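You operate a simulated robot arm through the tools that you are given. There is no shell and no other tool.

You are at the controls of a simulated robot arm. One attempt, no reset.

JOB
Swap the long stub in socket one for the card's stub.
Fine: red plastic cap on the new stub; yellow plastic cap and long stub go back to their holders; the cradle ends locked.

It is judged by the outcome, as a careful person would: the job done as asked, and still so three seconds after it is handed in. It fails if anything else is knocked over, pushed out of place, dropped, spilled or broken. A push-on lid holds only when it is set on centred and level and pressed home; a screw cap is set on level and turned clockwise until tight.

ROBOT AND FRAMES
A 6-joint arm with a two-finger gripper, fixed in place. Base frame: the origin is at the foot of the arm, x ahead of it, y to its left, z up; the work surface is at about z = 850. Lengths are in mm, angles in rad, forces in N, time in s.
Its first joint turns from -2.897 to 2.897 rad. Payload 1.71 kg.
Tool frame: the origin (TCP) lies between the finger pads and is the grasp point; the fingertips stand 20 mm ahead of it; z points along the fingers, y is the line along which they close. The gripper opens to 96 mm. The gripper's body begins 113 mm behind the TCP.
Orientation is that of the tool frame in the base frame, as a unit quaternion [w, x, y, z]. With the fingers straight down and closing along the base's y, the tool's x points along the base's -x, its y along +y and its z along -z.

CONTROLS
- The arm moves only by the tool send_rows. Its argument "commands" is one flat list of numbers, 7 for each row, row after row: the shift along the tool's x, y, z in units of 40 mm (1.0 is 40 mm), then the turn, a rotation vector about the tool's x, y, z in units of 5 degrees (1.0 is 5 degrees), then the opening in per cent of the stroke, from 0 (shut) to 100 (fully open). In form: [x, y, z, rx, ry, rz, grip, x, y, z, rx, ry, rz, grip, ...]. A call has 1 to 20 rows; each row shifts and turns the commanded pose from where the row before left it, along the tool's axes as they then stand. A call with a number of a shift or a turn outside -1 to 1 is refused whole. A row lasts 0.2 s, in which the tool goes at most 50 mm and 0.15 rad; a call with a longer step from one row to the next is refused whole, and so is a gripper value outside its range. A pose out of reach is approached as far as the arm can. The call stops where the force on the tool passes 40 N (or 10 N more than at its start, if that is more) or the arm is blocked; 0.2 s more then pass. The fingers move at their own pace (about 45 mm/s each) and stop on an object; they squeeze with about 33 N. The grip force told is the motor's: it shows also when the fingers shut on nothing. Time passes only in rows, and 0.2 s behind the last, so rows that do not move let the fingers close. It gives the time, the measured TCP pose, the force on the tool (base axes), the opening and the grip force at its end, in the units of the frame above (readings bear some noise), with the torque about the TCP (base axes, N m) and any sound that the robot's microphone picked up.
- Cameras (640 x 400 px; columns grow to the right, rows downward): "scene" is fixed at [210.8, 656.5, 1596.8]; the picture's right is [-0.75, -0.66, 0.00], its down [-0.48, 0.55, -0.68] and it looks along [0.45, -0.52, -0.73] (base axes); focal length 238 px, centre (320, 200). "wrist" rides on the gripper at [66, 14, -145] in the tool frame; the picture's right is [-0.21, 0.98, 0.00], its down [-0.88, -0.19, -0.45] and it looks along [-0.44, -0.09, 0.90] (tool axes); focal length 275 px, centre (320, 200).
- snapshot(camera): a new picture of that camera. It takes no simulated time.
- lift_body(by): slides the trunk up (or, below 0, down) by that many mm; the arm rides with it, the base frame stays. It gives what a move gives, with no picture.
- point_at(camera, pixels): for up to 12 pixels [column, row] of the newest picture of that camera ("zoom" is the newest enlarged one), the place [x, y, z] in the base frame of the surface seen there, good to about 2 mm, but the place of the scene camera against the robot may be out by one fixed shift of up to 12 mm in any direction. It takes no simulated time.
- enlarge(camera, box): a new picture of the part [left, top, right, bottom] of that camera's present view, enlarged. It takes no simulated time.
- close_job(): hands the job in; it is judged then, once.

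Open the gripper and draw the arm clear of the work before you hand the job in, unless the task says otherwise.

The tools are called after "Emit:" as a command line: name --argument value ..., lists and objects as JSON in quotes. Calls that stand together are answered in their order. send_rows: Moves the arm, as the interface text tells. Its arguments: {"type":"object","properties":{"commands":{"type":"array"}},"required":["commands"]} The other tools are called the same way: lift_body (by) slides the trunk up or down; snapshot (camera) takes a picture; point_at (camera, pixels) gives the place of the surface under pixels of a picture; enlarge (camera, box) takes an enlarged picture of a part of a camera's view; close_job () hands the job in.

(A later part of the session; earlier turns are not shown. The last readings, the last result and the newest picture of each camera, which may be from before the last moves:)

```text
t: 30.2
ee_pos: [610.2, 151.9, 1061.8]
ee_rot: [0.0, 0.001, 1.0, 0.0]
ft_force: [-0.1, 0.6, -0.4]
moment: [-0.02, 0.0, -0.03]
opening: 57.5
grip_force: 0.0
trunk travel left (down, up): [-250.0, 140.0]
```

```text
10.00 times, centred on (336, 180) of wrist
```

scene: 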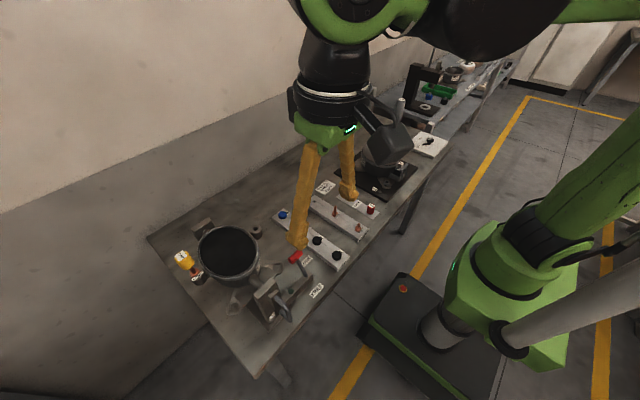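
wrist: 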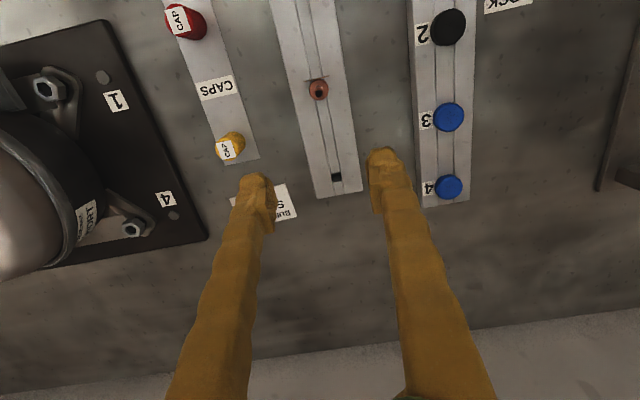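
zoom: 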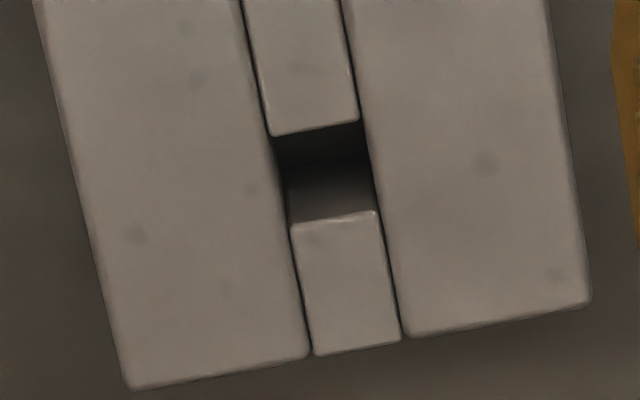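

The hole is a square gap between blocks, corners about zoom (268,135), (357,118), (378,210), (290,225). I'll measure surfaces around it.

Emit:
point_at --camera "zoom" --pixels '[[262, 150], [280, 215], [368, 130], [385, 200], [313, 122], [335, 225], [325, 171], [130, 385], [590, 300], [305, 350], [400, 330], [340, 345]]'

```text
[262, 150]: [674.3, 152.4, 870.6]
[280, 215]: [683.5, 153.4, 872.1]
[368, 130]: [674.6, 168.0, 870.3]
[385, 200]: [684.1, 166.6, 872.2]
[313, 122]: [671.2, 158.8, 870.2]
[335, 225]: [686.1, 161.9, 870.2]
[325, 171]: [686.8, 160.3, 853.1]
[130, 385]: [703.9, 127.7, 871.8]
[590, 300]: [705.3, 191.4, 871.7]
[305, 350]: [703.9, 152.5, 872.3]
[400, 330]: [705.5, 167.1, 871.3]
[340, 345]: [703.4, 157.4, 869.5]
```

Hole centre is about (678.8, 160.1), rack top 871, ~14 mm square. Now back up and across to the long stub.

Emit:
send_rows --commands '[0, 0, -0.9, 0, 0, 0, 50, 0, 0, -0.9, 0, 0, 0, 50, 0, 0, -0.9, 0, 0, 0, 50, 0, 0.75, -0.9, 0, 0, 0, 50, 0, 0.8, 0, 0, 0, 0, 50, 0, 0.8, 0, 0, 0, 0, 50, 0, 0.8, 0, 0, 0, 0, 50, 0, 0.8, 0, 0, 0, 0, 50, 0, 0.8, 0, 0, 0, 0, 50, 0, 0.8, 0, 0, 0, 0, 50, 0, 0.8, 0, 0, 0, 0, 50, 0, 0.8, 0, 0, 0, 0, 50, 0, 0.8, 0, 0, 0, 0, 50, 0, 0.8, 0, 0, 0, 0, 50, 0, 0.8, 0, 0, 0, 0, 50, 0, 0.8, 0, 0, 0, 0, 50, 0, 0.8, 0, 0, 0, 0, 50, 0, 0.8, 0, 0, 0, 0, 50, 0, 0.45, 0, 0, 0, 0, 50, 0, 0, 0, 0, 0, 0, 50]'

Emit:
snapshot --camera "wrist"

```text
t: 34.4
ee_pos: [611.3, 648.0, 1207.0]
ee_rot: [-0.001, 0.001, 1.0, 0.0]
ft_force: [-0.9, -0.4, -0.4]
moment: [-0.01, -0.01, -0.01]
opening: 48.0
grip_force: 0.0
trunk travel left (down, up): [-250.0, 140.0]
```

```text
taken
```

wrist: 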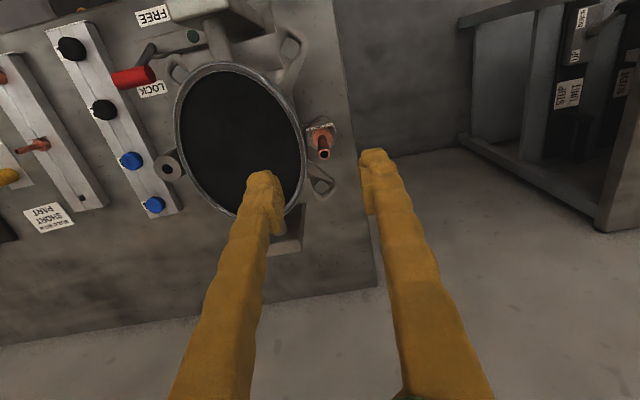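

The long stub's tube top is at (324,153). I'll zoom and measure it.

Emit:
enlarge --camera "wrist" --box '[296, 110, 346, 170]'

Emit:
enlarge --camera "scene" --box '[170, 240, 230, 290]'

```text
6.67 times, centred on (321, 140) of wrist
```

zoom: 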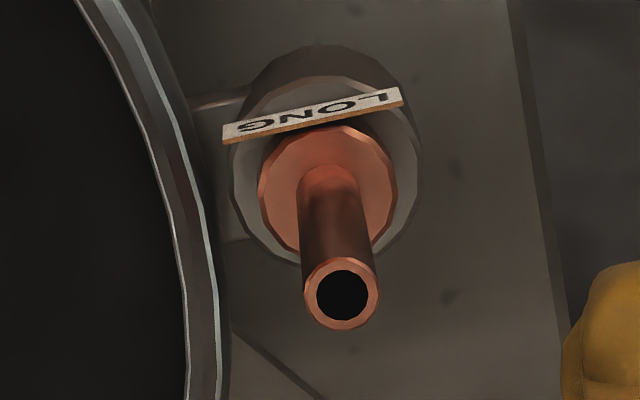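

```text
8.00 times, centred on (200, 265) of scene
```

zoom: 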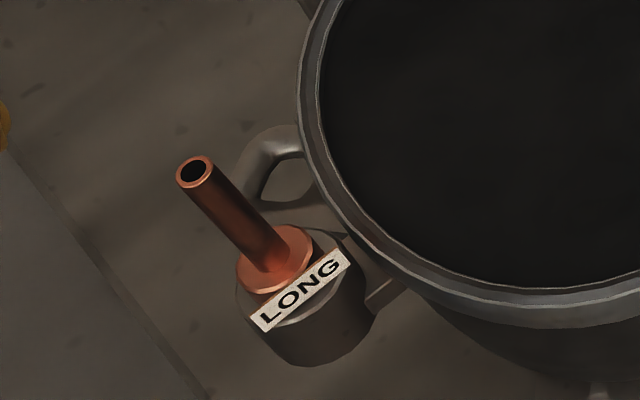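

Emit:
enlarge --camera "wrist" --box '[296, 110, 346, 170]'

Emit:
point_at --camera "zoom" --pixels '[[310, 290], [372, 298], [347, 264], [335, 322], [275, 200], [380, 180], [325, 140], [290, 230], [240, 220], [405, 190], [340, 240], [230, 135]]'

```text
6.67 times, centred on (321, 140) of wrist
```

zoom: 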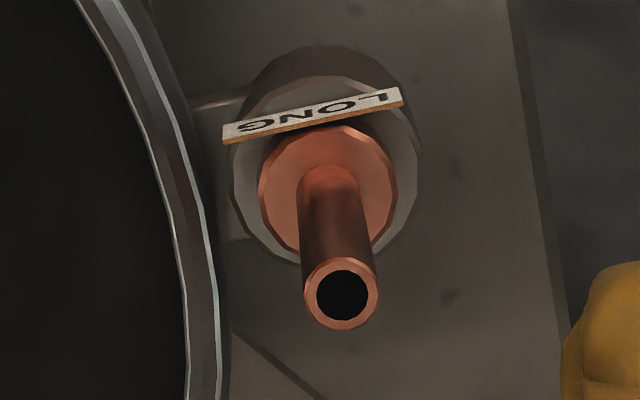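

```text
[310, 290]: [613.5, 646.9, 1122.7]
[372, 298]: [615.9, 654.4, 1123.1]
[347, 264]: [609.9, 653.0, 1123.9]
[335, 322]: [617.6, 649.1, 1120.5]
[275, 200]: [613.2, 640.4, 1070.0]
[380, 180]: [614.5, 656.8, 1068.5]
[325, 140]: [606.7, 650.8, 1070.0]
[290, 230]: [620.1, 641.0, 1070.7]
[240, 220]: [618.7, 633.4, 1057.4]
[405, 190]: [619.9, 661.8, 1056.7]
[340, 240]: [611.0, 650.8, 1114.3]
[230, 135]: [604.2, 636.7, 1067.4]
```

Tube centre is (614, 650.5), top 1123, flange top 1069. I'll descend to TCP z ≈ 1100 and close on the tube.

Emit:
send_rows --commands '[-0.068, 0.063, 0.5, 0, 0, 0, 50, 0, 0, 0.6, 0, 0, 0, 50, 0, 0, 0.6, 0, 0, 0, 50, 0, 0, 0.6, 0, 0, 0, 50, 0, 0, 0.35, 0, 0, 0, 50, 0, 0, 0, 0, 0, 0, 50]'

Emit:
snapshot --camera "wrist"

```text
t: 35.8
ee_pos: [614.3, 650.0, 1099.5]
ee_rot: [0.0, 0.001, 1.0, 0.0]
ft_force: [-0.6, 0.0, 0.0]
moment: [0.02, 0.04, -0.01]
opening: 48.2
grip_force: 0.0
trunk travel left (down, up): [-250.0, 140.0]
```

```text
taken
```

wrist: 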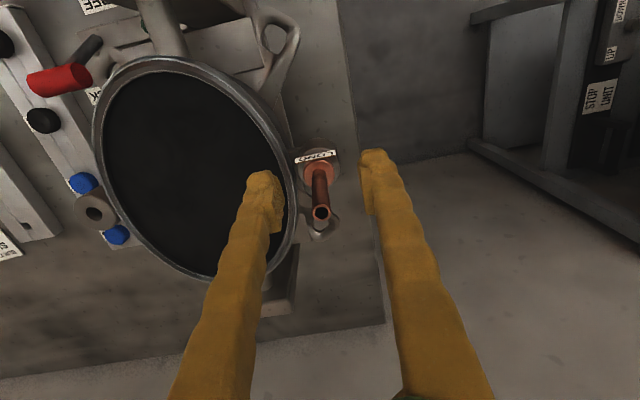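

The tube at (320,195) is centred between the fingers. I'll close on it.

Emit:
send_rows --commands '[0, 0, 0, 0, 0, 0, 30, 0, 0, 0, 0, 0, 0, 15, 0, 0, 0, 0, 0, 0, 5, 0, 0, 0, 0, 0, 0, 0, 0, 0, 0, 0, 0, 0, 0, 0, 0, 0, 0, 0, 0, 0]'

Emit:
send_rows --commands '[0, 0, -0.05, 0, 0, 0, 0, 0, 0, -0.05, 0, 0, 0, 0, 0, 0, -0.05, 0, 0, 0, 0, 0, 0, 0, 0, 0, 0, 0]'

Emit:
enlarge --camera "wrist" --box '[260, 110, 390, 240]'

```text
t: 37.2
ee_pos: [613.9, 649.0, 1099.7]
ee_rot: [0.0, 0.0, 1.0, 0.0]
ft_force: [0.0, 0.8, 0.6]
moment: [0.01, 0.0, -0.02]
opening: 7.9
grip_force: 33.3
trunk travel left (down, up): [-250.0, 140.0]
```

```text
t: 38.2
ee_pos: [613.4, 650.5, 1106.3]
ee_rot: [0.0, 0.0, 1.0, -0.001]
ft_force: [0.1, -0.4, -0.4]
moment: [0.02, 0.0, -0.02]
opening: 8.0
grip_force: 32.9
trunk travel left (down, up): [-250.0, 140.0]
```

```text
3.08 times, centred on (325, 175) of wrist
```

zoom: 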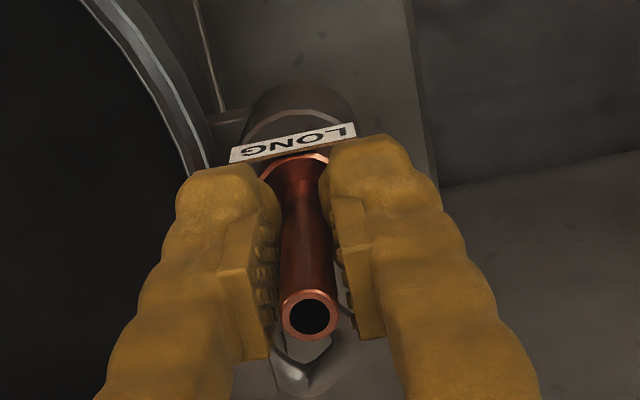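

Gripped at 8 mm and the stub rises freely. I'll continue straight up until clear and inspect.

Emit:
send_rows --commands '[0, 0, -0.2, 0, 0, 0, 0, 0, 0, -0.3, 0, 0, 0, 0, 0, 0, -0.3, 0, 0, 0, 0, 0, 0, -0.6, 0, 0, 0, 0, 0, 0, -0.6, 0, 0, 0, 0, 0, 0, -0.5, 0, 0, 0, 0, 0, 0, 0, 0, 0, 0, 0]'

Emit:
enlarge --camera "wrist" --box '[260, 110, 390, 240]'

Emit:
enlarge --camera "scene" --box '[140, 190, 260, 290]'

```text
t: 39.8
ee_pos: [614.5, 648.3, 1206.9]
ee_rot: [0.0, 0.001, 1.0, 0.0]
ft_force: [0.7, 0.4, -0.4]
moment: [0.04, 0.02, -0.02]
opening: 7.8
grip_force: 32.4
trunk travel left (down, up): [-250.0, 140.0]
```

```text
3.08 times, centred on (325, 175) of wrist
```

zoom: 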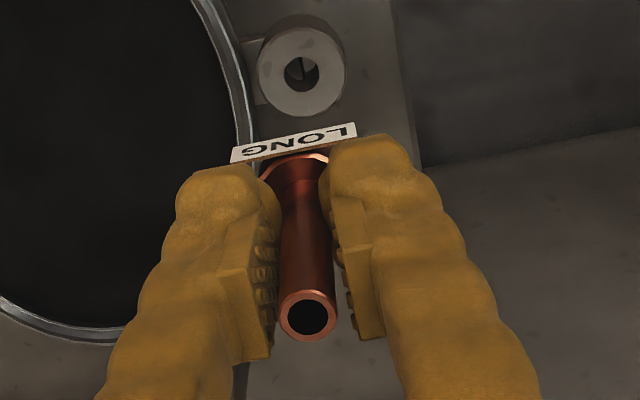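

```text
4.00 times, centred on (200, 240) of scene
```

zoom: 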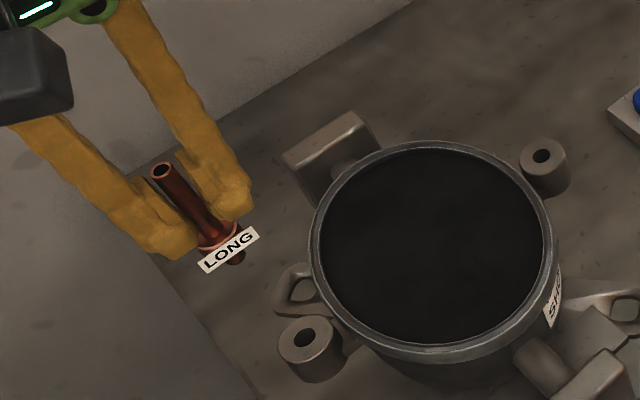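

The stub is out. While here I'll measure the empty socket at zoom (302,70) of the wrist view for the later insertion.

Emit:
enlarge --camera "wrist" --box '[294, 110, 344, 160]'

Emit:
snapshot --camera "wrist"

```text
8.00 times, centred on (319, 135) of wrist
```

zoom: 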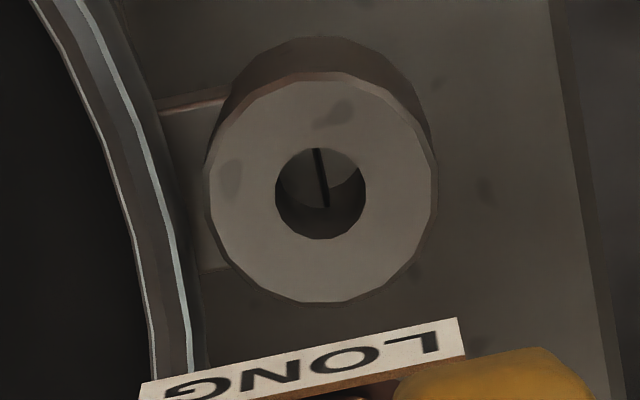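

```text
taken
```

wrist: 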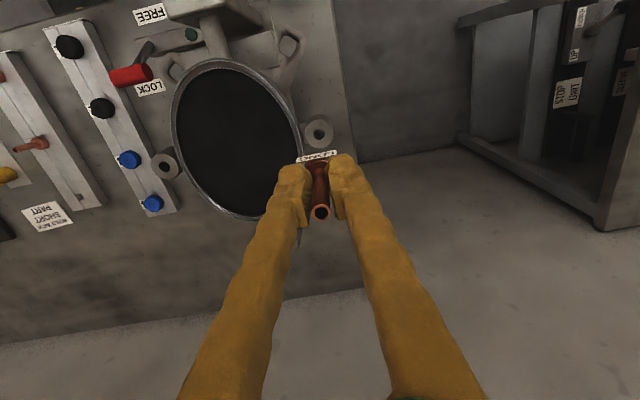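

Emit:
point_at --camera "zoom" --pixels '[[215, 190], [425, 190], [320, 85], [320, 295], [268, 195], [372, 195], [320, 140], [320, 245], [300, 170], [330, 215]]'

```text
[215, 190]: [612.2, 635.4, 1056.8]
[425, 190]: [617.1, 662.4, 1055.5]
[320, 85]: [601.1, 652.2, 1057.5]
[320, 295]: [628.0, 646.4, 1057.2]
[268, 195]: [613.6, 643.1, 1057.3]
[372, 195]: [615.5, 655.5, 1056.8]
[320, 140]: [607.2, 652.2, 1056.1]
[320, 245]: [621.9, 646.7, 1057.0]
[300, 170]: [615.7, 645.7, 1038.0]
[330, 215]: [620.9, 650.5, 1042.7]
```

Socket centre is (614.6, 649.2), top 1056.8. Now I'll carry the long stub to above the rack hole at (678.8, 160.1).

Emit:
send_rows --commands '[-0.1, -0.76, 0, 0, 0, 0, 0, -0.1, -0.76, 0, 0, 0, 0, 0, -0.1, -0.76, 0, 0, 0, 0, 0, -0.1, -0.76, 0, 0, 0, 0, 0, -0.1, -0.76, 0, 0, 0, 0, 0, -0.1, -0.76, 0, 0, 0, 0, 0, -0.1, -0.76, 0, 0, 0, 0, 0, -0.1, -0.76, 0, 0, 0, 0, 0, -0.1, -0.76, 0, 0, 0, 0, 0, -0.1, -0.76, 0, 0, 0, 0, 0, -0.1, -0.76, 0, 0, 0, 0, 0, -0.1, -0.76, 0, 0, 0, 0, 0, -0.1, -0.76, 0, 0, 0, 0, 0, -0.1, -0.76, 0, 0, 0, 0, 0, -0.1, -0.76, 0, 0, 0, 0, 0, -0.1, -0.76, 0, 0, 0, 0, 0, 0, 0, 0, 0, 0, 0, 0]'

Emit:
send_rows --commands '[0, 0, 0.8, 0, 0, 0, 0, 0, 0, 0.8, 0, 0, 0, 0, 0, 0, 0.8, 0, 0, 0, 0, 0, 0, 0.8, 0, 0, 0, 0, 0, 0, 0.8, 0, 0, 0, 0, 0, 0, 0.8, 0, 0, 0, 0, 0, 0, 0, 0, 0, 0, 0]'

Emit:
snapshot --camera "wrist"

```text
t: 43.4
ee_pos: [677.4, 163.7, 1205.9]
ee_rot: [0.001, 0.001, 1.0, 0.001]
ft_force: [-0.1, -0.3, -0.9]
moment: [0.05, 0.0, -0.01]
opening: 7.9
grip_force: 33.3
trunk travel left (down, up): [-250.0, 140.0]
```

```text
t: 45.0
ee_pos: [678.1, 163.0, 1013.4]
ee_rot: [-0.001, 0.001, 1.0, 0.0]
ft_force: [-0.1, 1.5, -0.8]
moment: [-0.02, 0.03, 0.01]
opening: 7.8
grip_force: 33.2
trunk travel left (down, up): [-250.0, 140.0]
```

```text
taken
```

wrist: 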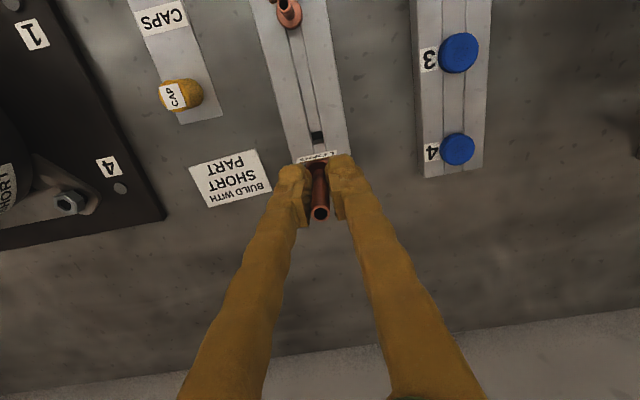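

The hole at (317,137) is visible just ahead of the gripped stub. I'll remeasure it from this closer view.

Emit:
enlarge --camera "wrist" --box '[295, 115, 340, 160]'

Emit:
point_at --camera "zoom" --pixels '[[245, 180], [260, 245], [355, 165], [365, 230], [300, 140], [320, 265], [305, 200], [100, 200], [530, 200]]'

```text
8.89 times, centred on (318, 138) of wrist
```

zoom: 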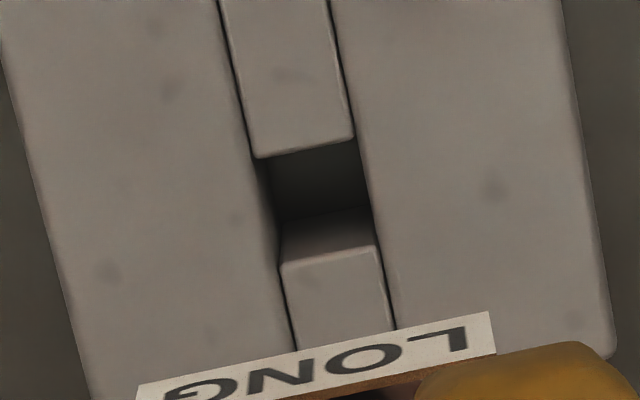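

```text
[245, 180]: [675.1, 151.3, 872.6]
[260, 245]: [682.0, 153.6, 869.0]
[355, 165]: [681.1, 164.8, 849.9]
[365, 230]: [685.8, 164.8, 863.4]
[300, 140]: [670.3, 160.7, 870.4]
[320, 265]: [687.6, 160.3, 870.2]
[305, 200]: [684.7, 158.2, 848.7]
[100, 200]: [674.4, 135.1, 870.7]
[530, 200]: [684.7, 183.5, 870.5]
```

Hole centre is about (679, 159.7). I'll correct −3.2 mm in y, then descend so the pin end is just above the rack top.

Emit:
send_rows --commands '[-0.022, -0.08, 0.4, 0, 0, 0, 0, 0, 0, 0.5, 0, 0, 0, 0, 0, 0, 0.5, 0, 0, 0, 0, 0, 0, 0.4, 0, 0, 0, 0, 0, 0, 0, 0, 0, 0, 0]'

Emit:
send_rows --commands '[0, 0, 0, 0, 0, 0, 0]'

Emit:
enlarge --camera "wrist" --box '[280, 120, 370, 230]'

Emit:
enlarge --camera "scene" --box '[290, 170, 360, 220]'

```text
t: 46.2
ee_pos: [677.9, 159.2, 941.3]
ee_rot: [-0.001, 0.001, 1.0, 0.0]
ft_force: [0.3, 0.3, -0.4]
moment: [0.0, 0.02, 0.0]
opening: 7.6
grip_force: 32.7
trunk travel left (down, up): [-250.0, 140.0]
```

```text
t: 46.6
ee_pos: [677.9, 159.2, 942.4]
ee_rot: [0.0, 0.001, 1.0, 0.001]
ft_force: [-0.5, 0.6, 0.2]
moment: [-0.02, -0.01, -0.02]
opening: 7.7
grip_force: 32.7
trunk travel left (down, up): [-250.0, 140.0]
```

```text
3.64 times, centred on (325, 175) of wrist
```

zoom: 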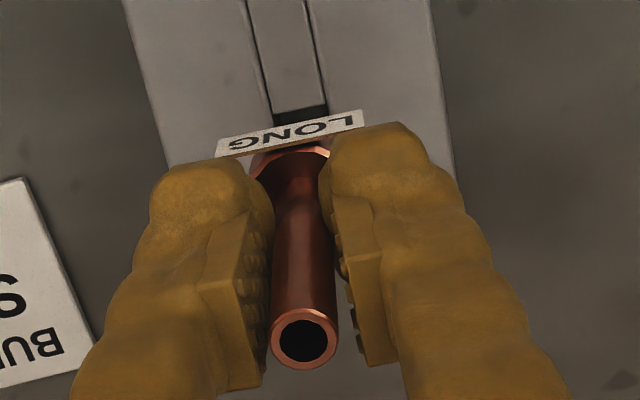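

```text
8.00 times, centred on (325, 195) of scene
```

zoom: 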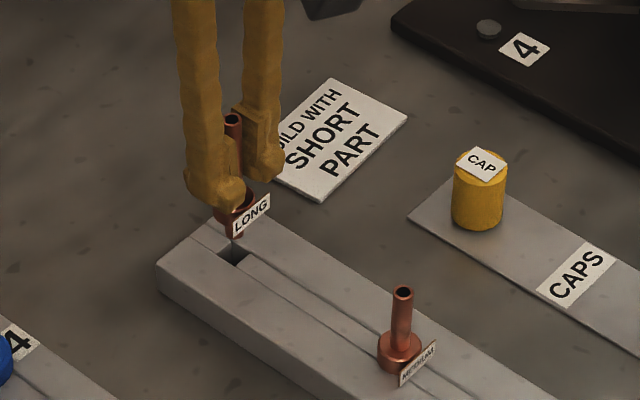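

The stub hovers above the hole. I'll check the stub's own position via its tube rim and flag before inserting.

Emit:
enlarge --camera "wrist" --box '[280, 120, 370, 230]'

Emit:
point_at --camera "zoom" --pixels '[[275, 340], [333, 340], [305, 313], [303, 366], [222, 145], [360, 120], [260, 175], [322, 155], [295, 148], [290, 110], [270, 60]]'

```text
3.64 times, centred on (325, 175) of wrist
```

zoom: 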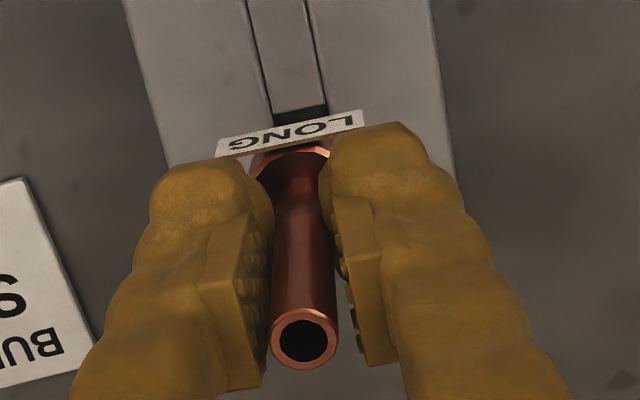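

```text
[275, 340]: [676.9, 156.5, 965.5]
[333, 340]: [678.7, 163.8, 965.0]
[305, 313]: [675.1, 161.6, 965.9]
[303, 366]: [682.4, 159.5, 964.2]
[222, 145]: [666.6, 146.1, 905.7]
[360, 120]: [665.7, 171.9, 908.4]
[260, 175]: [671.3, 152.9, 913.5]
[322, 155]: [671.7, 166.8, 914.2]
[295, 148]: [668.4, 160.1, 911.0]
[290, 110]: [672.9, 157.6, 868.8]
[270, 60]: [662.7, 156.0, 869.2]
```

Tube rim centre is (678.3, 160.2), well aligned with the hole. I'll lower in 2 mm rows, watching the force.

Emit:
send_rows --commands '[-0.015, -0.005, 0.05, 0, 0, 0, 0, 0, 0, 0.05, 0, 0, 0, 0, 0, 0, 0.05, 0, 0, 0, 0, 0, 0, 0.05, 0, 0, 0, 0, 0, 0, 0.05, 0, 0, 0, 0, 0, 0, 0.05, 0, 0, 0, 0, 0, 0, 0, 0, 0, 0, 0]'

Emit:
enlarge --camera "scene" --box '[290, 170, 360, 220]'

```text
t: 48.2
ee_pos: [678.9, 160.0, 930.9]
ee_rot: [0.001, 0.001, 1.0, 0.0]
ft_force: [-0.3, -0.3, -0.1]
moment: [0.02, -0.04, -0.01]
opening: 8.0
grip_force: 32.9
trunk travel left (down, up): [-250.0, 140.0]
```

```text
8.00 times, centred on (325, 195) of scene
```

zoom: 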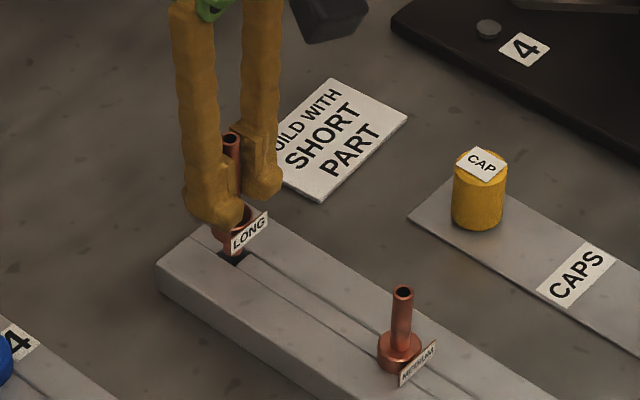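

Entering the hole without force. Continuing down 2 mm per row.

Emit:
send_rows --commands '[0, 0, 0.05, 0, 0, 0, 0, 0, 0, 0.05, 0, 0, 0, 0, 0, 0, 0.05, 0, 0, 0, 0, 0, 0, 0.05, 0, 0, 0, 0, 0, 0, 0.05, 0, 0, 0, 0, 0, 0, 0.05, 0, 0, 0, 0, 0, 0, 0, 0, 0, 0, 0]'

Emit:
enlarge --camera "scene" --box '[290, 170, 360, 220]'

```text
t: 49.8
ee_pos: [679.1, 160.8, 918.8]
ee_rot: [0.0, 0.001, 1.0, 0.0]
ft_force: [0.6, -0.4, -0.8]
moment: [-0.02, -0.01, -0.03]
opening: 7.8
grip_force: 33.8
trunk travel left (down, up): [-250.0, 140.0]
```

```text
8.00 times, centred on (325, 195) of scene
```

zoom: 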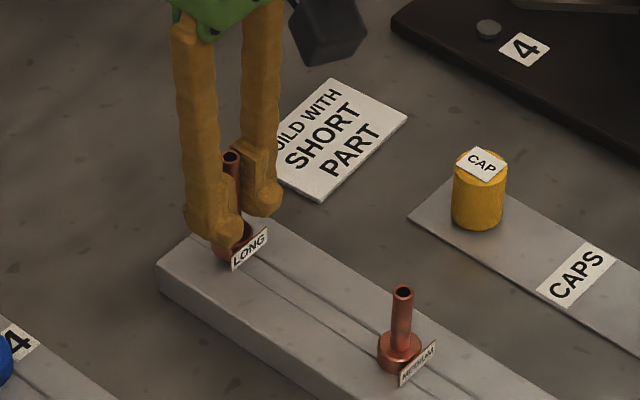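

The pin is in and about 4–5 mm remain. Last millimetres in 1 mm rows until contact.

Emit:
send_rows --commands '[0, 0, 0.03, 0, 0, 0, 0, 0, 0, 0.03, 0, 0, 0, 0, 0, 0, 0.025, 0, 0, 0, 0, 0, 0, 0.02, 0, 0, 0, 0, 0, 0, 0, 0, 0, 0, 0]'

Emit:
enlarge --camera "scene" --box '[300, 190, 340, 215]'

```text
t: 51.0
ee_pos: [678.3, 160.3, 914.2]
ee_rot: [0.0, 0.001, 1.0, 0.0]
ft_force: [0.0, 0.5, -0.4]
moment: [-0.03, -0.04, -0.07]
opening: 7.7
grip_force: 33.0
trunk travel left (down, up): [-250.0, 140.0]
```

```text
16.00 times, centred on (320, 202) of scene
```

zoom: 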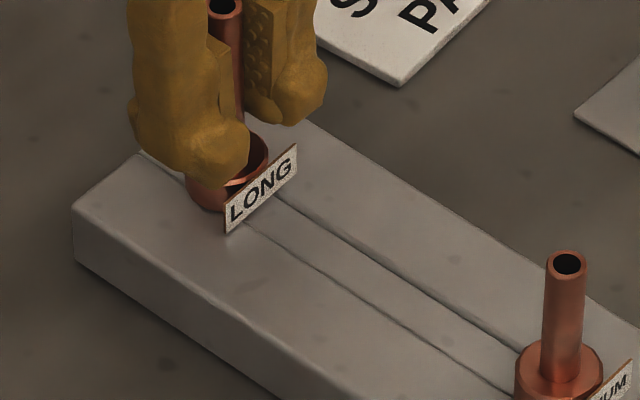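

Nearly flush. Two more small steps to touch, then release.

Emit:
send_rows --commands '[0, 0, 0.02, 0, 0, 0, 0, 0, 0, 0.02, 0, 0, 0, 0, 0, 0, 0, 0, 0, 0, 0]'

Emit:
enlarge --camera "scene" --box '[300, 190, 340, 215]'

```text
t: 51.8
ee_pos: [678.4, 160.1, 912.3]
ee_rot: [0.0, 0.0, 1.0, 0.0]
ft_force: [4.8, -1.0, 28.1]
moment: [-0.06, -0.15, -0.02]
opening: 7.9
grip_force: 33.1
trunk travel left (down, up): [-250.0, 140.0]
```

```text
16.00 times, centred on (320, 202) of scene
```

zoom: 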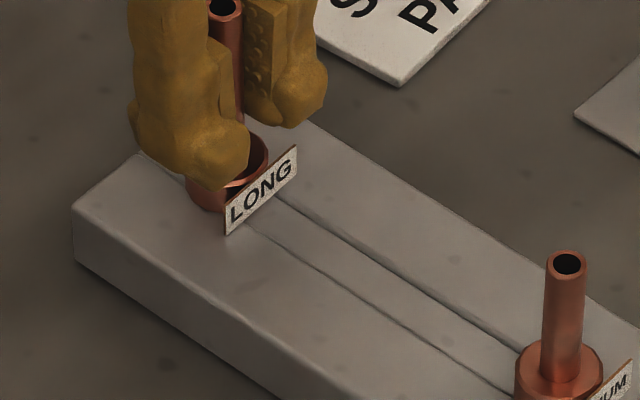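

28 N of contact: the long stub is seated. I'll ease off, open, and rise straight up.

Emit:
send_rows --commands '[0, 0, -0.015, 0, 0, 0, 0, 0, 0, 0, 0, 0, 0, 15, 0, 0, 0, 0, 0, 0, 30, 0, 0, 0, 0, 0, 0, 40, 0, 0, -0.3, 0, 0, 0, 40, 0, 0, -0.6, 0, 0, 0, 40, 0, 0, -0.8, 0, 0, 0, 40, 0, 0, -0.8, 0, 0, 0, 40, 0, 0, 0, 0, 0, 0, 40]'

Emit:
snapshot --camera "wrist"

Emit:
enlarge --camera "scene" --box '[290, 170, 390, 240]'

```text
t: 53.8
ee_pos: [678.1, 159.5, 1014.0]
ee_rot: [0.0, 0.0, 1.0, 0.001]
ft_force: [0.1, -0.2, -0.5]
moment: [0.05, -0.01, -0.02]
opening: 38.2
grip_force: 0.1
trunk travel left (down, up): [-250.0, 140.0]
```

```text
taken
```

wrist: 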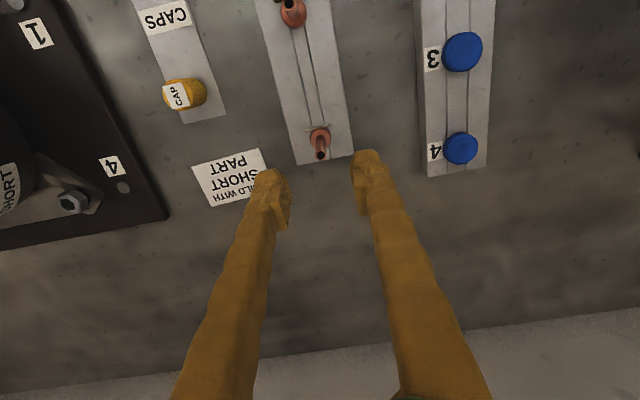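

```text
5.71 times, centred on (340, 205) of scene
```

zoom: 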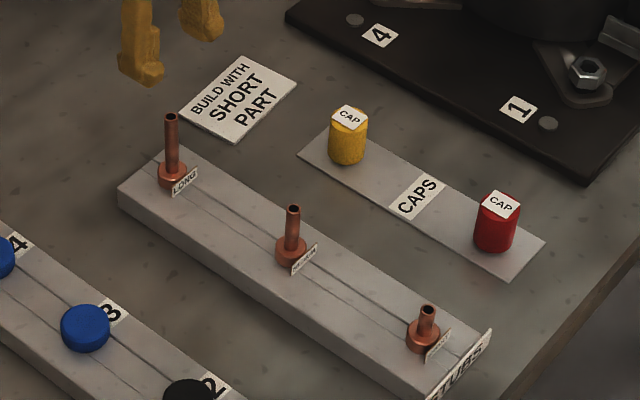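

The long stub stands square in its holder. Now I'll move toward the short stub at the near end of the rack (x ≈ 460).

Emit:
send_rows --commands '[0, 0, -0.5, 0, 0, 0, 40, 0.75, 0, 0, 0, 0, 0, 40, 0.75, 0, 0, 0, 0, 0, 40, 0.75, 0, 0, 0, 0, 0, 40, 0.75, 0, 0, 0, 0, 0, 40, 0.75, 0, 0, 0, 0, 0, 40, 0.75, 0, 0, 0, 0, 0, 40, 0.75, 0, 0, 0, 0, 0, 40, 0, 0, 0, 0, 0, 0, 40]'

Emit:
snapshot --camera "wrist"

```text
t: 55.8
ee_pos: [467.7, 159.2, 1032.6]
ee_rot: [0.0, 0.001, 1.0, 0.0]
ft_force: [-0.9, -0.2, 0.2]
moment: [0.03, -0.03, -0.02]
opening: 38.2
grip_force: 0.1
trunk travel left (down, up): [-250.0, 140.0]
```

```text
taken
```

wrist: 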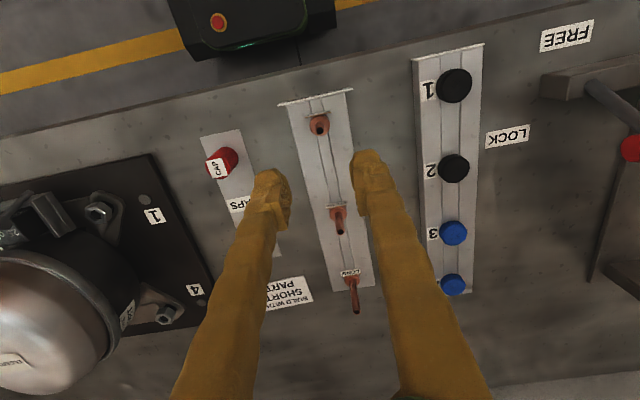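

Emit:
enlarge --camera "wrist" --box '[295, 95, 345, 145]'

Emit:
point_at --camera "zoom" --pixels '[[322, 215], [290, 210], [350, 210], [320, 180], [255, 215], [395, 195], [325, 270], [320, 140], [230, 240], [240, 160], [400, 130]]'

```text
8.00 times, centred on (320, 120) of wrist
```

zoom: 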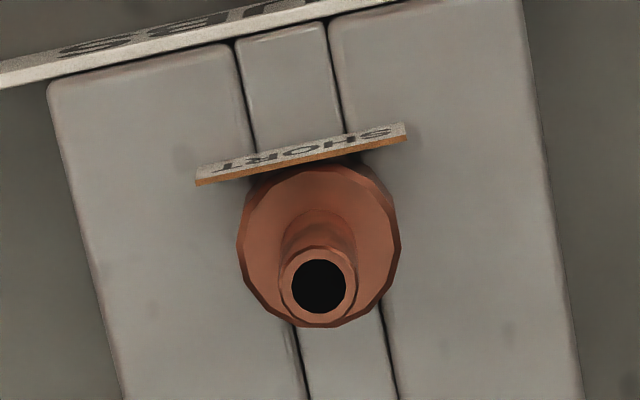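

```text
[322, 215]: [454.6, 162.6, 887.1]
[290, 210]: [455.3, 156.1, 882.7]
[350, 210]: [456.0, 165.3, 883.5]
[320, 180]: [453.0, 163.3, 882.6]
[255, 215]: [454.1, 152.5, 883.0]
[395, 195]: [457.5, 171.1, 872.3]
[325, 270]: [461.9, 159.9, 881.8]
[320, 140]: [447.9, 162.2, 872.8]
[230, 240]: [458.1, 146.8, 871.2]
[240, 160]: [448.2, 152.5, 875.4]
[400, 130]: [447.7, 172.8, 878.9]
```

The flag reads "SHORT". I'll measure the tube rim around zoom (320,286) and flange edges.

Emit:
point_at --camera "zoom" --pixels '[[288, 287], [351, 283], [318, 254], [321, 317], [245, 240], [395, 235], [305, 235], [320, 322]]'

```text
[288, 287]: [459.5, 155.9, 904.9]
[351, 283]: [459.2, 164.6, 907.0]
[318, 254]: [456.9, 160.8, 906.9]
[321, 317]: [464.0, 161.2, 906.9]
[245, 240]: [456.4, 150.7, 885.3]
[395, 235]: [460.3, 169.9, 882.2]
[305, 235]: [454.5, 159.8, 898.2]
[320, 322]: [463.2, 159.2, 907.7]
```

Short tube centre is (460.3, 160.3), top 906.8, flange top 883. I'll come over it and lower to z ≈ 930 first.

Emit:
send_rows --commands '[0.185, 0.027, 0.3, 0, 0, 0, 40, 0, 0, 0.6, 0, 0, 0, 40, 0, 0, 0.6, 0, 0, 0, 40, 0, 0, 0.6, 0, 0, 0, 40, 0, 0, 0.45, 0, 0, 0, 40, 0, 0, 0, 0, 0, 0, 40]'

Emit:
enlarge --camera "wrist" --box '[280, 130, 360, 210]'

```text
t: 57.2
ee_pos: [464.0, 161.3, 931.5]
ee_rot: [0.0, 0.001, 1.0, 0.0]
ft_force: [-0.1, 0.1, -0.7]
moment: [-0.02, 0.03, 0.03]
opening: 38.3
grip_force: 0.0
trunk travel left (down, up): [-250.0, 140.0]
```

```text
5.00 times, centred on (320, 170) of wrist
```

zoom: 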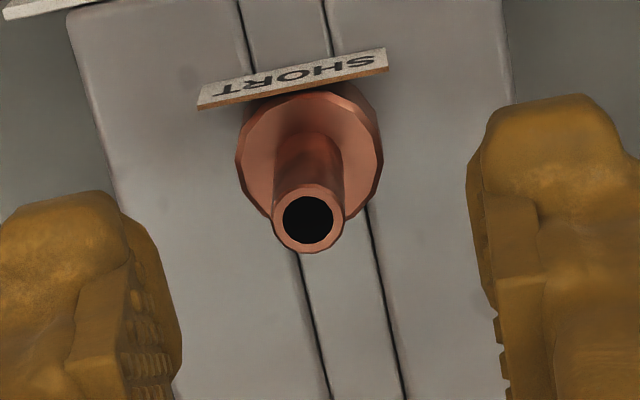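

Emit:
point_at --camera "zoom" --pixels '[[277, 218], [340, 216], [308, 187], [309, 247], [242, 160], [378, 150], [300, 100], [250, 195], [205, 100], [385, 60]]'

Emit:
send_rows --commands '[0, 0, 0, 0, 0, 0, 40]'

```text
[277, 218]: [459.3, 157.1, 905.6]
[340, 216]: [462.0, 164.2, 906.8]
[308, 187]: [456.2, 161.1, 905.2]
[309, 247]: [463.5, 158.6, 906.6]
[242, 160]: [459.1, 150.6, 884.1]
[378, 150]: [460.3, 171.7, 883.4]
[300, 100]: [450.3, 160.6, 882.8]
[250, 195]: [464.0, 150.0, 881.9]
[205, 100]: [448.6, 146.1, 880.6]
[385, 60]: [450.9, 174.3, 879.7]
```

```text
t: 57.6
ee_pos: [462.8, 159.4, 931.5]
ee_rot: [0.0, 0.002, 1.0, 0.0]
ft_force: [0.8, 0.3, -0.3]
moment: [0.03, 0.03, 0.03]
opening: 38.2
grip_force: 0.0
trunk travel left (down, up): [-250.0, 140.0]
```

Tube centre confirmed at (460.2, 160.2); TCP is ~3 mm ahead in x. I'll correct, lower to z ≈ 906 and close.

Emit:
send_rows --commands '[0.075, 0, 0.2, 0, 0, 0, 40, 0, 0, 0.2, 0, 0, 0, 40, 0, 0, 0.22, 0, 0, 0, 40, 0, 0, 0, 0, 0, 0, 40]'

Emit:
enlarge --camera "wrist" --box '[270, 130, 370, 230]'

```text
t: 58.6
ee_pos: [457.8, 161.2, 907.1]
ee_rot: [-0.001, 0.001, 1.0, 0.0]
ft_force: [0.9, 1.1, 0.0]
moment: [-0.02, -0.01, -0.02]
opening: 38.4
grip_force: 0.1
trunk travel left (down, up): [-250.0, 140.0]
```

```text
4.00 times, centred on (320, 180) of wrist
```

zoom: 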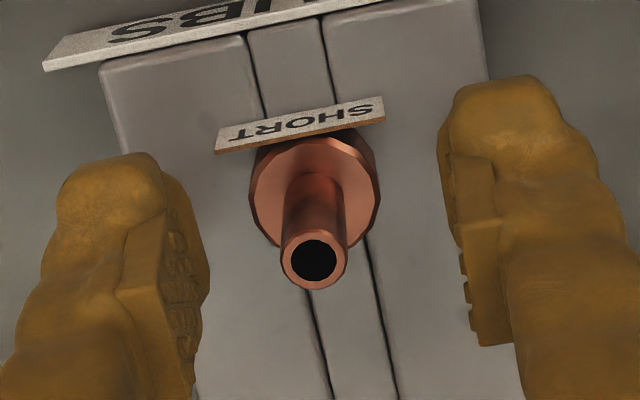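

x reads 457.8, so I'll nudge +1.8 mm, drop 1 mm and close.

Emit:
send_rows --commands '[-0.045, -0.01, 0.03, 0, 0, 0, 40, 0, 0, 0, 0, 0, 0, 25, 0, 0, 0, 0, 0, 0, 10, 0, 0, 0, 0, 0, 0, 0, 0, 0, 0, 0, 0, 0, 0, 0, 0, 0, 0, 0, 0, 0]'

Emit:
enlarge --camera "wrist" --box '[270, 130, 370, 230]'

```text
t: 60.0
ee_pos: [460.1, 160.9, 905.4]
ee_rot: [0.0, 0.001, 1.0, 0.0]
ft_force: [-0.5, 0.1, -0.3]
moment: [-0.03, 0.02, 0.0]
opening: 7.2
grip_force: 33.1
trunk travel left (down, up): [-250.0, 140.0]
```

```text
4.00 times, centred on (320, 180) of wrist
```

zoom: 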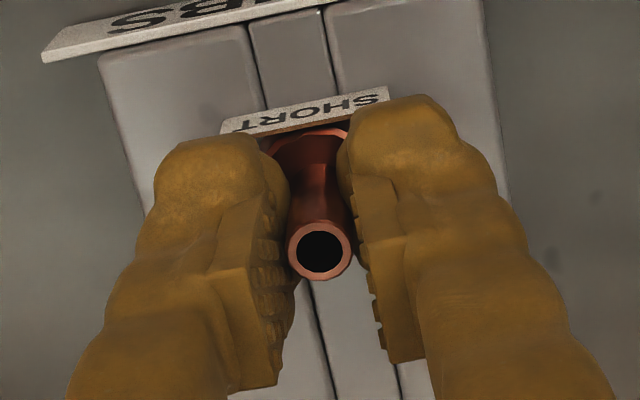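

Gripped at 7.2 mm. I'll lift slowly at first, then up to about z 1210.

Emit:
send_rows --commands '[0, 0, -0.1, 0, 0, 0, 0, 0, 0, -0.2, 0, 0, 0, 0, 0, 0, -0.3, 0, 0, 0, 0, 0, 0, -0.6, 0, 0, 0, 0, 0, 0, -0.8, 0, 0, 0, 0, 0, 0, -0.8, 0, 0, 0, 0, 0, 0, -0.8, 0, 0, 0, 0, 0, 0, -0.8, 0, 0, 0, 0, 0, 0, -0.8, 0, 0, 0, 0, 0, 0, -0.8, 0, 0, 0, 0, 0, 0, -0.8, 0, 0, 0, 0, 0, 0, -0.8, 0, 0, 0, 0, 0, 0, 0, 0, 0, 0, 0]'

Emit:
snapshot --camera "wrist"

Emit:
enlarge --camera "scene" --box '[240, 60, 440, 260]'

```text
t: 62.8
ee_pos: [459.7, 160.6, 1208.9]
ee_rot: [0.0, 0.001, 1.0, 0.0]
ft_force: [-0.4, -0.4, -0.1]
moment: [-0.01, -0.01, 0.02]
opening: 7.4
grip_force: 32.9
trunk travel left (down, up): [-250.0, 140.0]
```

```text
taken
```

wrist: 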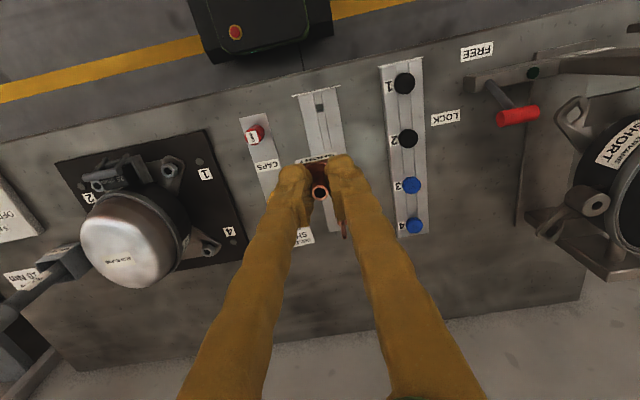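

```text
2.00 times, centred on (340, 160) of scene
```

zoom: 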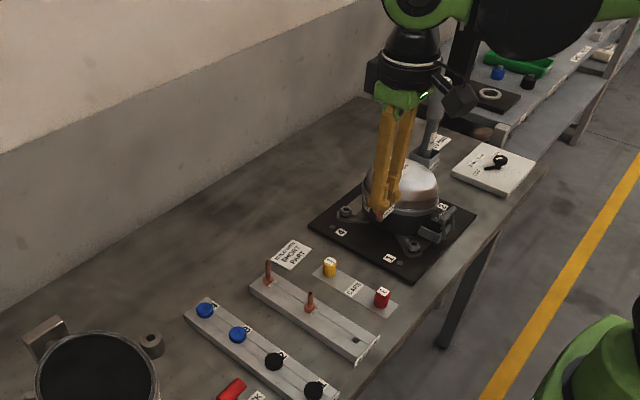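

The short stub is held. I'll carry it to above socket one at (614.6, 649.2).

Emit:
send_rows --commands '[-0.242, 0.763, 0, 0, 0, 0, 0, -0.242, 0.763, 0, 0, 0, 0, 0, -0.242, 0.763, 0, 0, 0, 0, 0, -0.242, 0.763, 0, 0, 0, 0, 0, -0.242, 0.763, 0, 0, 0, 0, 0, -0.242, 0.763, 0, 0, 0, 0, 0, -0.242, 0.763, 0, 0, 0, 0, 0, -0.242, 0.763, 0, 0, 0, 0, 0, -0.242, 0.763, 0, 0, 0, 0, 0, -0.242, 0.763, 0, 0, 0, 0, 0, -0.242, 0.763, 0, 0, 0, 0, 0, -0.242, 0.763, 0, 0, 0, 0, 0, -0.242, 0.763, 0, 0, 0, 0, 0, -0.242, 0.763, 0, 0, 0, 0, 0, -0.242, 0.763, 0, 0, 0, 0, 0, -0.242, 0.763, 0, 0, 0, 0, 0, 0, 0, 0, 0, 0, 0, 0, 0, 0, 0, 0, 0, 0, 0]'

Emit:
snapshot --camera "wrist"

Emit:
enlarge --camera "wrist" --box '[270, 110, 370, 230]'

```text
t: 66.6
ee_pos: [617.3, 646.8, 1207.5]
ee_rot: [0.0, 0.0, 1.0, 0.0]
ft_force: [0.5, 0.1, -0.4]
moment: [-0.01, 0.0, 0.02]
opening: 7.4
grip_force: 33.4
trunk travel left (down, up): [-250.0, 140.0]
```

```text
taken
```

wrist: 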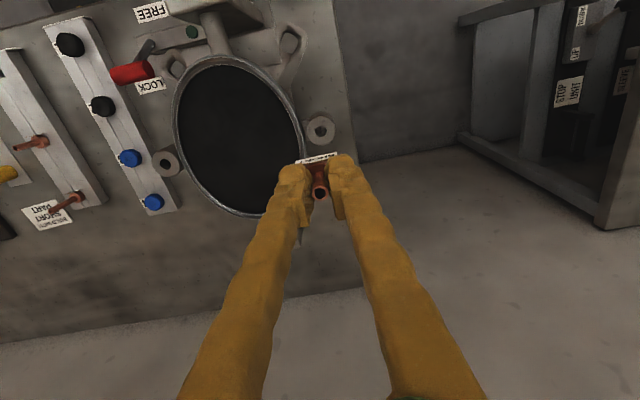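

```text
3.33 times, centred on (320, 170) of wrist
```

zoom: 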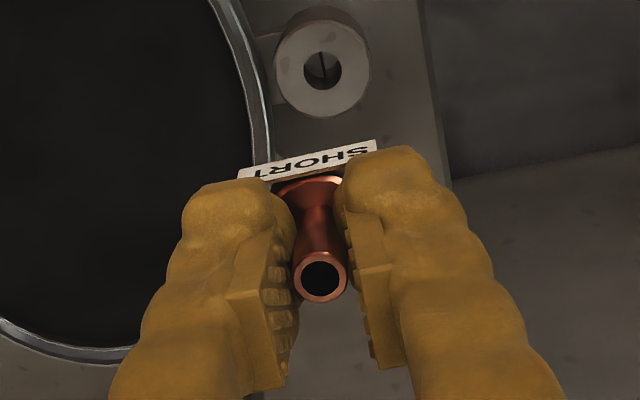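

Off by about (+2.7, −2.4) mm; I'll correct and descend to z ≈ 1125, then measure socket and stub.

Emit:
send_rows --commands '[0.068, 0.06, 0.3, 0, 0, 0, 0, 0, 0, 0.6, 0, 0, 0, 0, 0, 0, 0.6, 0, 0, 0, 0, 0, 0, 0.55, 0, 0, 0, 0, 0, 0, 0, 0, 0, 0, 0, 0, 0, 0, 0, 0, 0, 0]'

Emit:
send_rows --commands '[0, 0, 0, 0, 0, 0, 0]'

Emit:
enlarge --camera "wrist" --box '[280, 110, 370, 220]'

Emit:
point_at --camera "zoom" --pixels '[[275, 298], [333, 296], [304, 270], [305, 325], [320, 50], [255, 90], [370, 80], [235, 150], [370, 125], [300, 120], [285, 150], [315, 140]]'

```text
t: 68.0
ee_pos: [614.6, 651.4, 1126.4]
ee_rot: [0.0, 0.001, 1.0, 0.001]
ft_force: [-0.9, 0.6, -0.7]
moment: [0.01, -0.04, 0.01]
opening: 7.2
grip_force: 33.4
trunk travel left (down, up): [-250.0, 140.0]
```

```text
t: 68.4
ee_pos: [615.2, 651.4, 1125.4]
ee_rot: [0.0, 0.0, 1.0, 0.0]
ft_force: [0.2, 0.4, -0.9]
moment: [0.0, -0.02, 0.02]
opening: 7.1
grip_force: 32.7
trunk travel left (down, up): [-250.0, 140.0]
```

```text
3.64 times, centred on (325, 165) of wrist
```

zoom: 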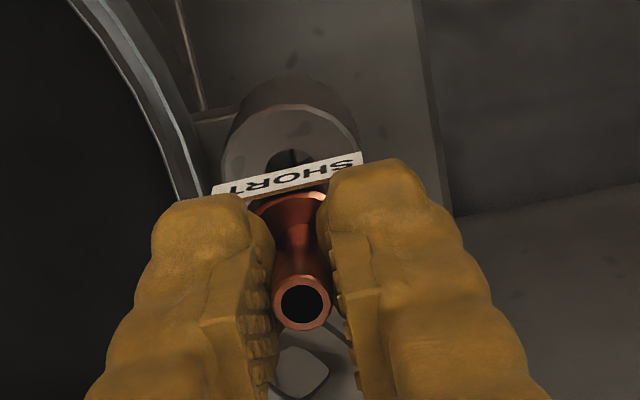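

```text
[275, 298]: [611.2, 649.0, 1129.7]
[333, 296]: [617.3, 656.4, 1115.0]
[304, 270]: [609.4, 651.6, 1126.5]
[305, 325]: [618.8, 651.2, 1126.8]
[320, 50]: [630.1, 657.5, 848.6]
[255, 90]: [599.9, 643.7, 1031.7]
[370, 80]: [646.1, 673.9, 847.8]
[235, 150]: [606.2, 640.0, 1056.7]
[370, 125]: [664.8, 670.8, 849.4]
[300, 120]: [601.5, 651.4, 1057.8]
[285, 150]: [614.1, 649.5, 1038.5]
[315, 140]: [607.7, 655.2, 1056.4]
```

The stub's rim centre is about (614.1, 651.2). I'll measure the socket again from this view.

Emit:
enlarge --camera "wrist" --box '[295, 128, 345, 168]'

Emit:
point_at --camera "zoom" --pixels '[[180, 215], [500, 180], [340, 110], [230, 140], [450, 130], [290, 240], [400, 220], [335, 190], [200, 260]]'

```text
10.00 times, centred on (320, 148) of wrist
```

zoom: 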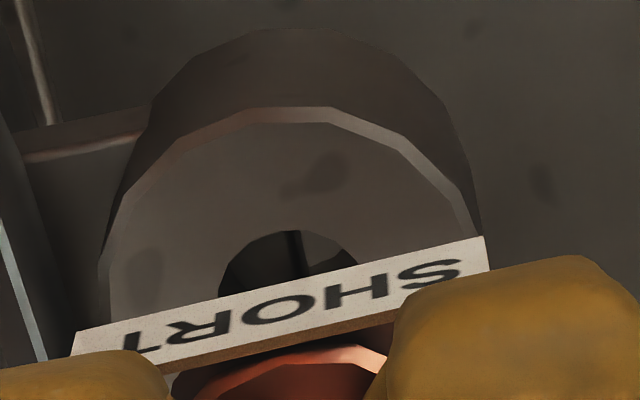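

```text
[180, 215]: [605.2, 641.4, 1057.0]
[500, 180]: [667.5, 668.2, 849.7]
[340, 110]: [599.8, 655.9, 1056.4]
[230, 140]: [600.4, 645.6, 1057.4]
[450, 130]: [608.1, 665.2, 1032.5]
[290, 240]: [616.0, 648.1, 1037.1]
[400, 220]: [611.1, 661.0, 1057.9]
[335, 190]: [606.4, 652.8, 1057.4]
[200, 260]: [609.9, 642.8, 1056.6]
```

Socket centre from this view is about (614.8, 650.5). I'll shift −1 mm in y and lower slowly, watching the force.

Emit:
send_rows --commands '[0, -0.027, 0.1, 0, 0, 0, 0, 0, 0, 0.1, 0, 0, 0, 0, 0, 0, 0.05, 0, 0, 0, 0, 0, 0, 0.05, 0, 0, 0, 0, 0, 0, 0.05, 0, 0, 0, 0, 0, 0, 0, 0, 0, 0, 0]'

Emit:
enlarge --camera "scene" --box '[170, 240, 230, 290]'

```text
t: 69.8
ee_pos: [614.5, 649.8, 1114.2]
ee_rot: [0.0, 0.0, 1.0, 0.0]
ft_force: [0.9, 0.1, -0.5]
moment: [0.0, 0.01, 0.01]
opening: 7.2
grip_force: 33.0
trunk travel left (down, up): [-250.0, 140.0]
```

```text
8.00 times, centred on (200, 265) of scene
```

zoom: 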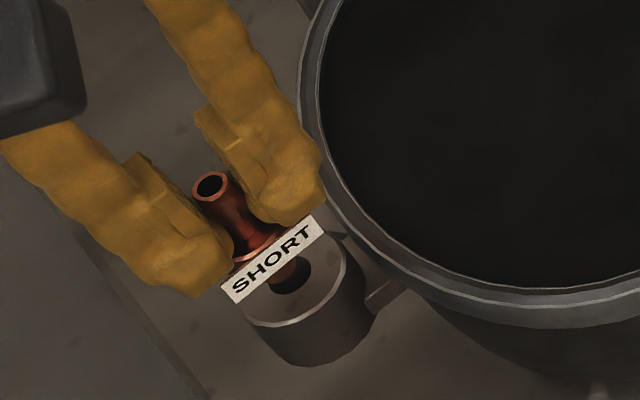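

The pin tip lines up with the socket hole at zoom (290,278). Continuing down in 2 mm rows.

Emit:
send_rows --commands '[0, 0, 0.05, 0, 0, 0, 0, 0, 0, 0.05, 0, 0, 0, 0, 0, 0, 0.05, 0, 0, 0, 0, 0, 0, 0.05, 0, 0, 0, 0, 0, 0, 0.05, 0, 0, 0, 0, 0, 0, 0, 0, 0, 0, 0]'

Emit:
enlarge --camera "scene" --box '[170, 240, 230, 290]'

```text
t: 71.2
ee_pos: [613.3, 650.0, 1103.5]
ee_rot: [0.001, 0.001, 1.0, 0.0]
ft_force: [2.3, -1.8, 14.9]
moment: [-0.05, -0.03, -0.01]
opening: 7.1
grip_force: 32.8
trunk travel left (down, up): [-250.0, 140.0]
```

```text
8.00 times, centred on (200, 265) of scene
```

zoom: 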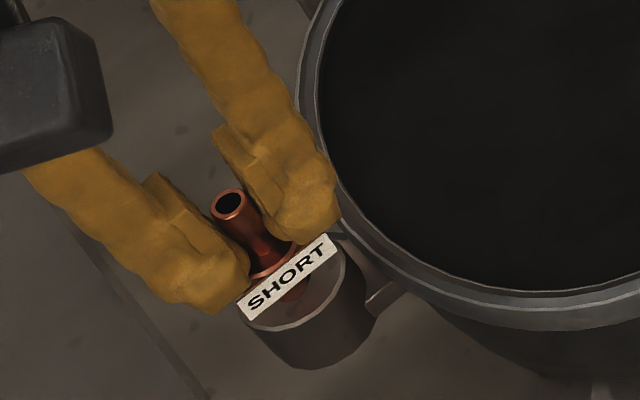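

15 N of contact with a lateral push of (+2.3, −1.8): the pin is touching the hole's edge. I'll back off 2 mm, shift +1.3 mm in x and −0.6 mm in y, and retry.

Emit:
send_rows --commands '[0, 0, -0.06, 0, 0, 0, 0, -0.032, -0.015, 0, 0, 0, 0, 0, 0, 0, 0, 0, 0, 0, 0]'

Emit:
send_rows --commands '[0, 0, 0, 0, 0, 0, 0]'

```text
t: 72.0
ee_pos: [614.7, 649.7, 1105.2]
ee_rot: [0.0, 0.0, 1.0, -0.001]
ft_force: [-0.3, 0.8, -0.9]
moment: [0.01, 0.01, 0.02]
opening: 7.4
grip_force: 33.4
trunk travel left (down, up): [-250.0, 140.0]
```

```text
t: 72.4
ee_pos: [613.6, 650.2, 1105.5]
ee_rot: [0.0, 0.001, 1.0, 0.0]
ft_force: [-0.2, 0.0, -0.5]
moment: [-0.06, 0.01, -0.04]
opening: 7.2
grip_force: 33.2
trunk travel left (down, up): [-250.0, 140.0]
```

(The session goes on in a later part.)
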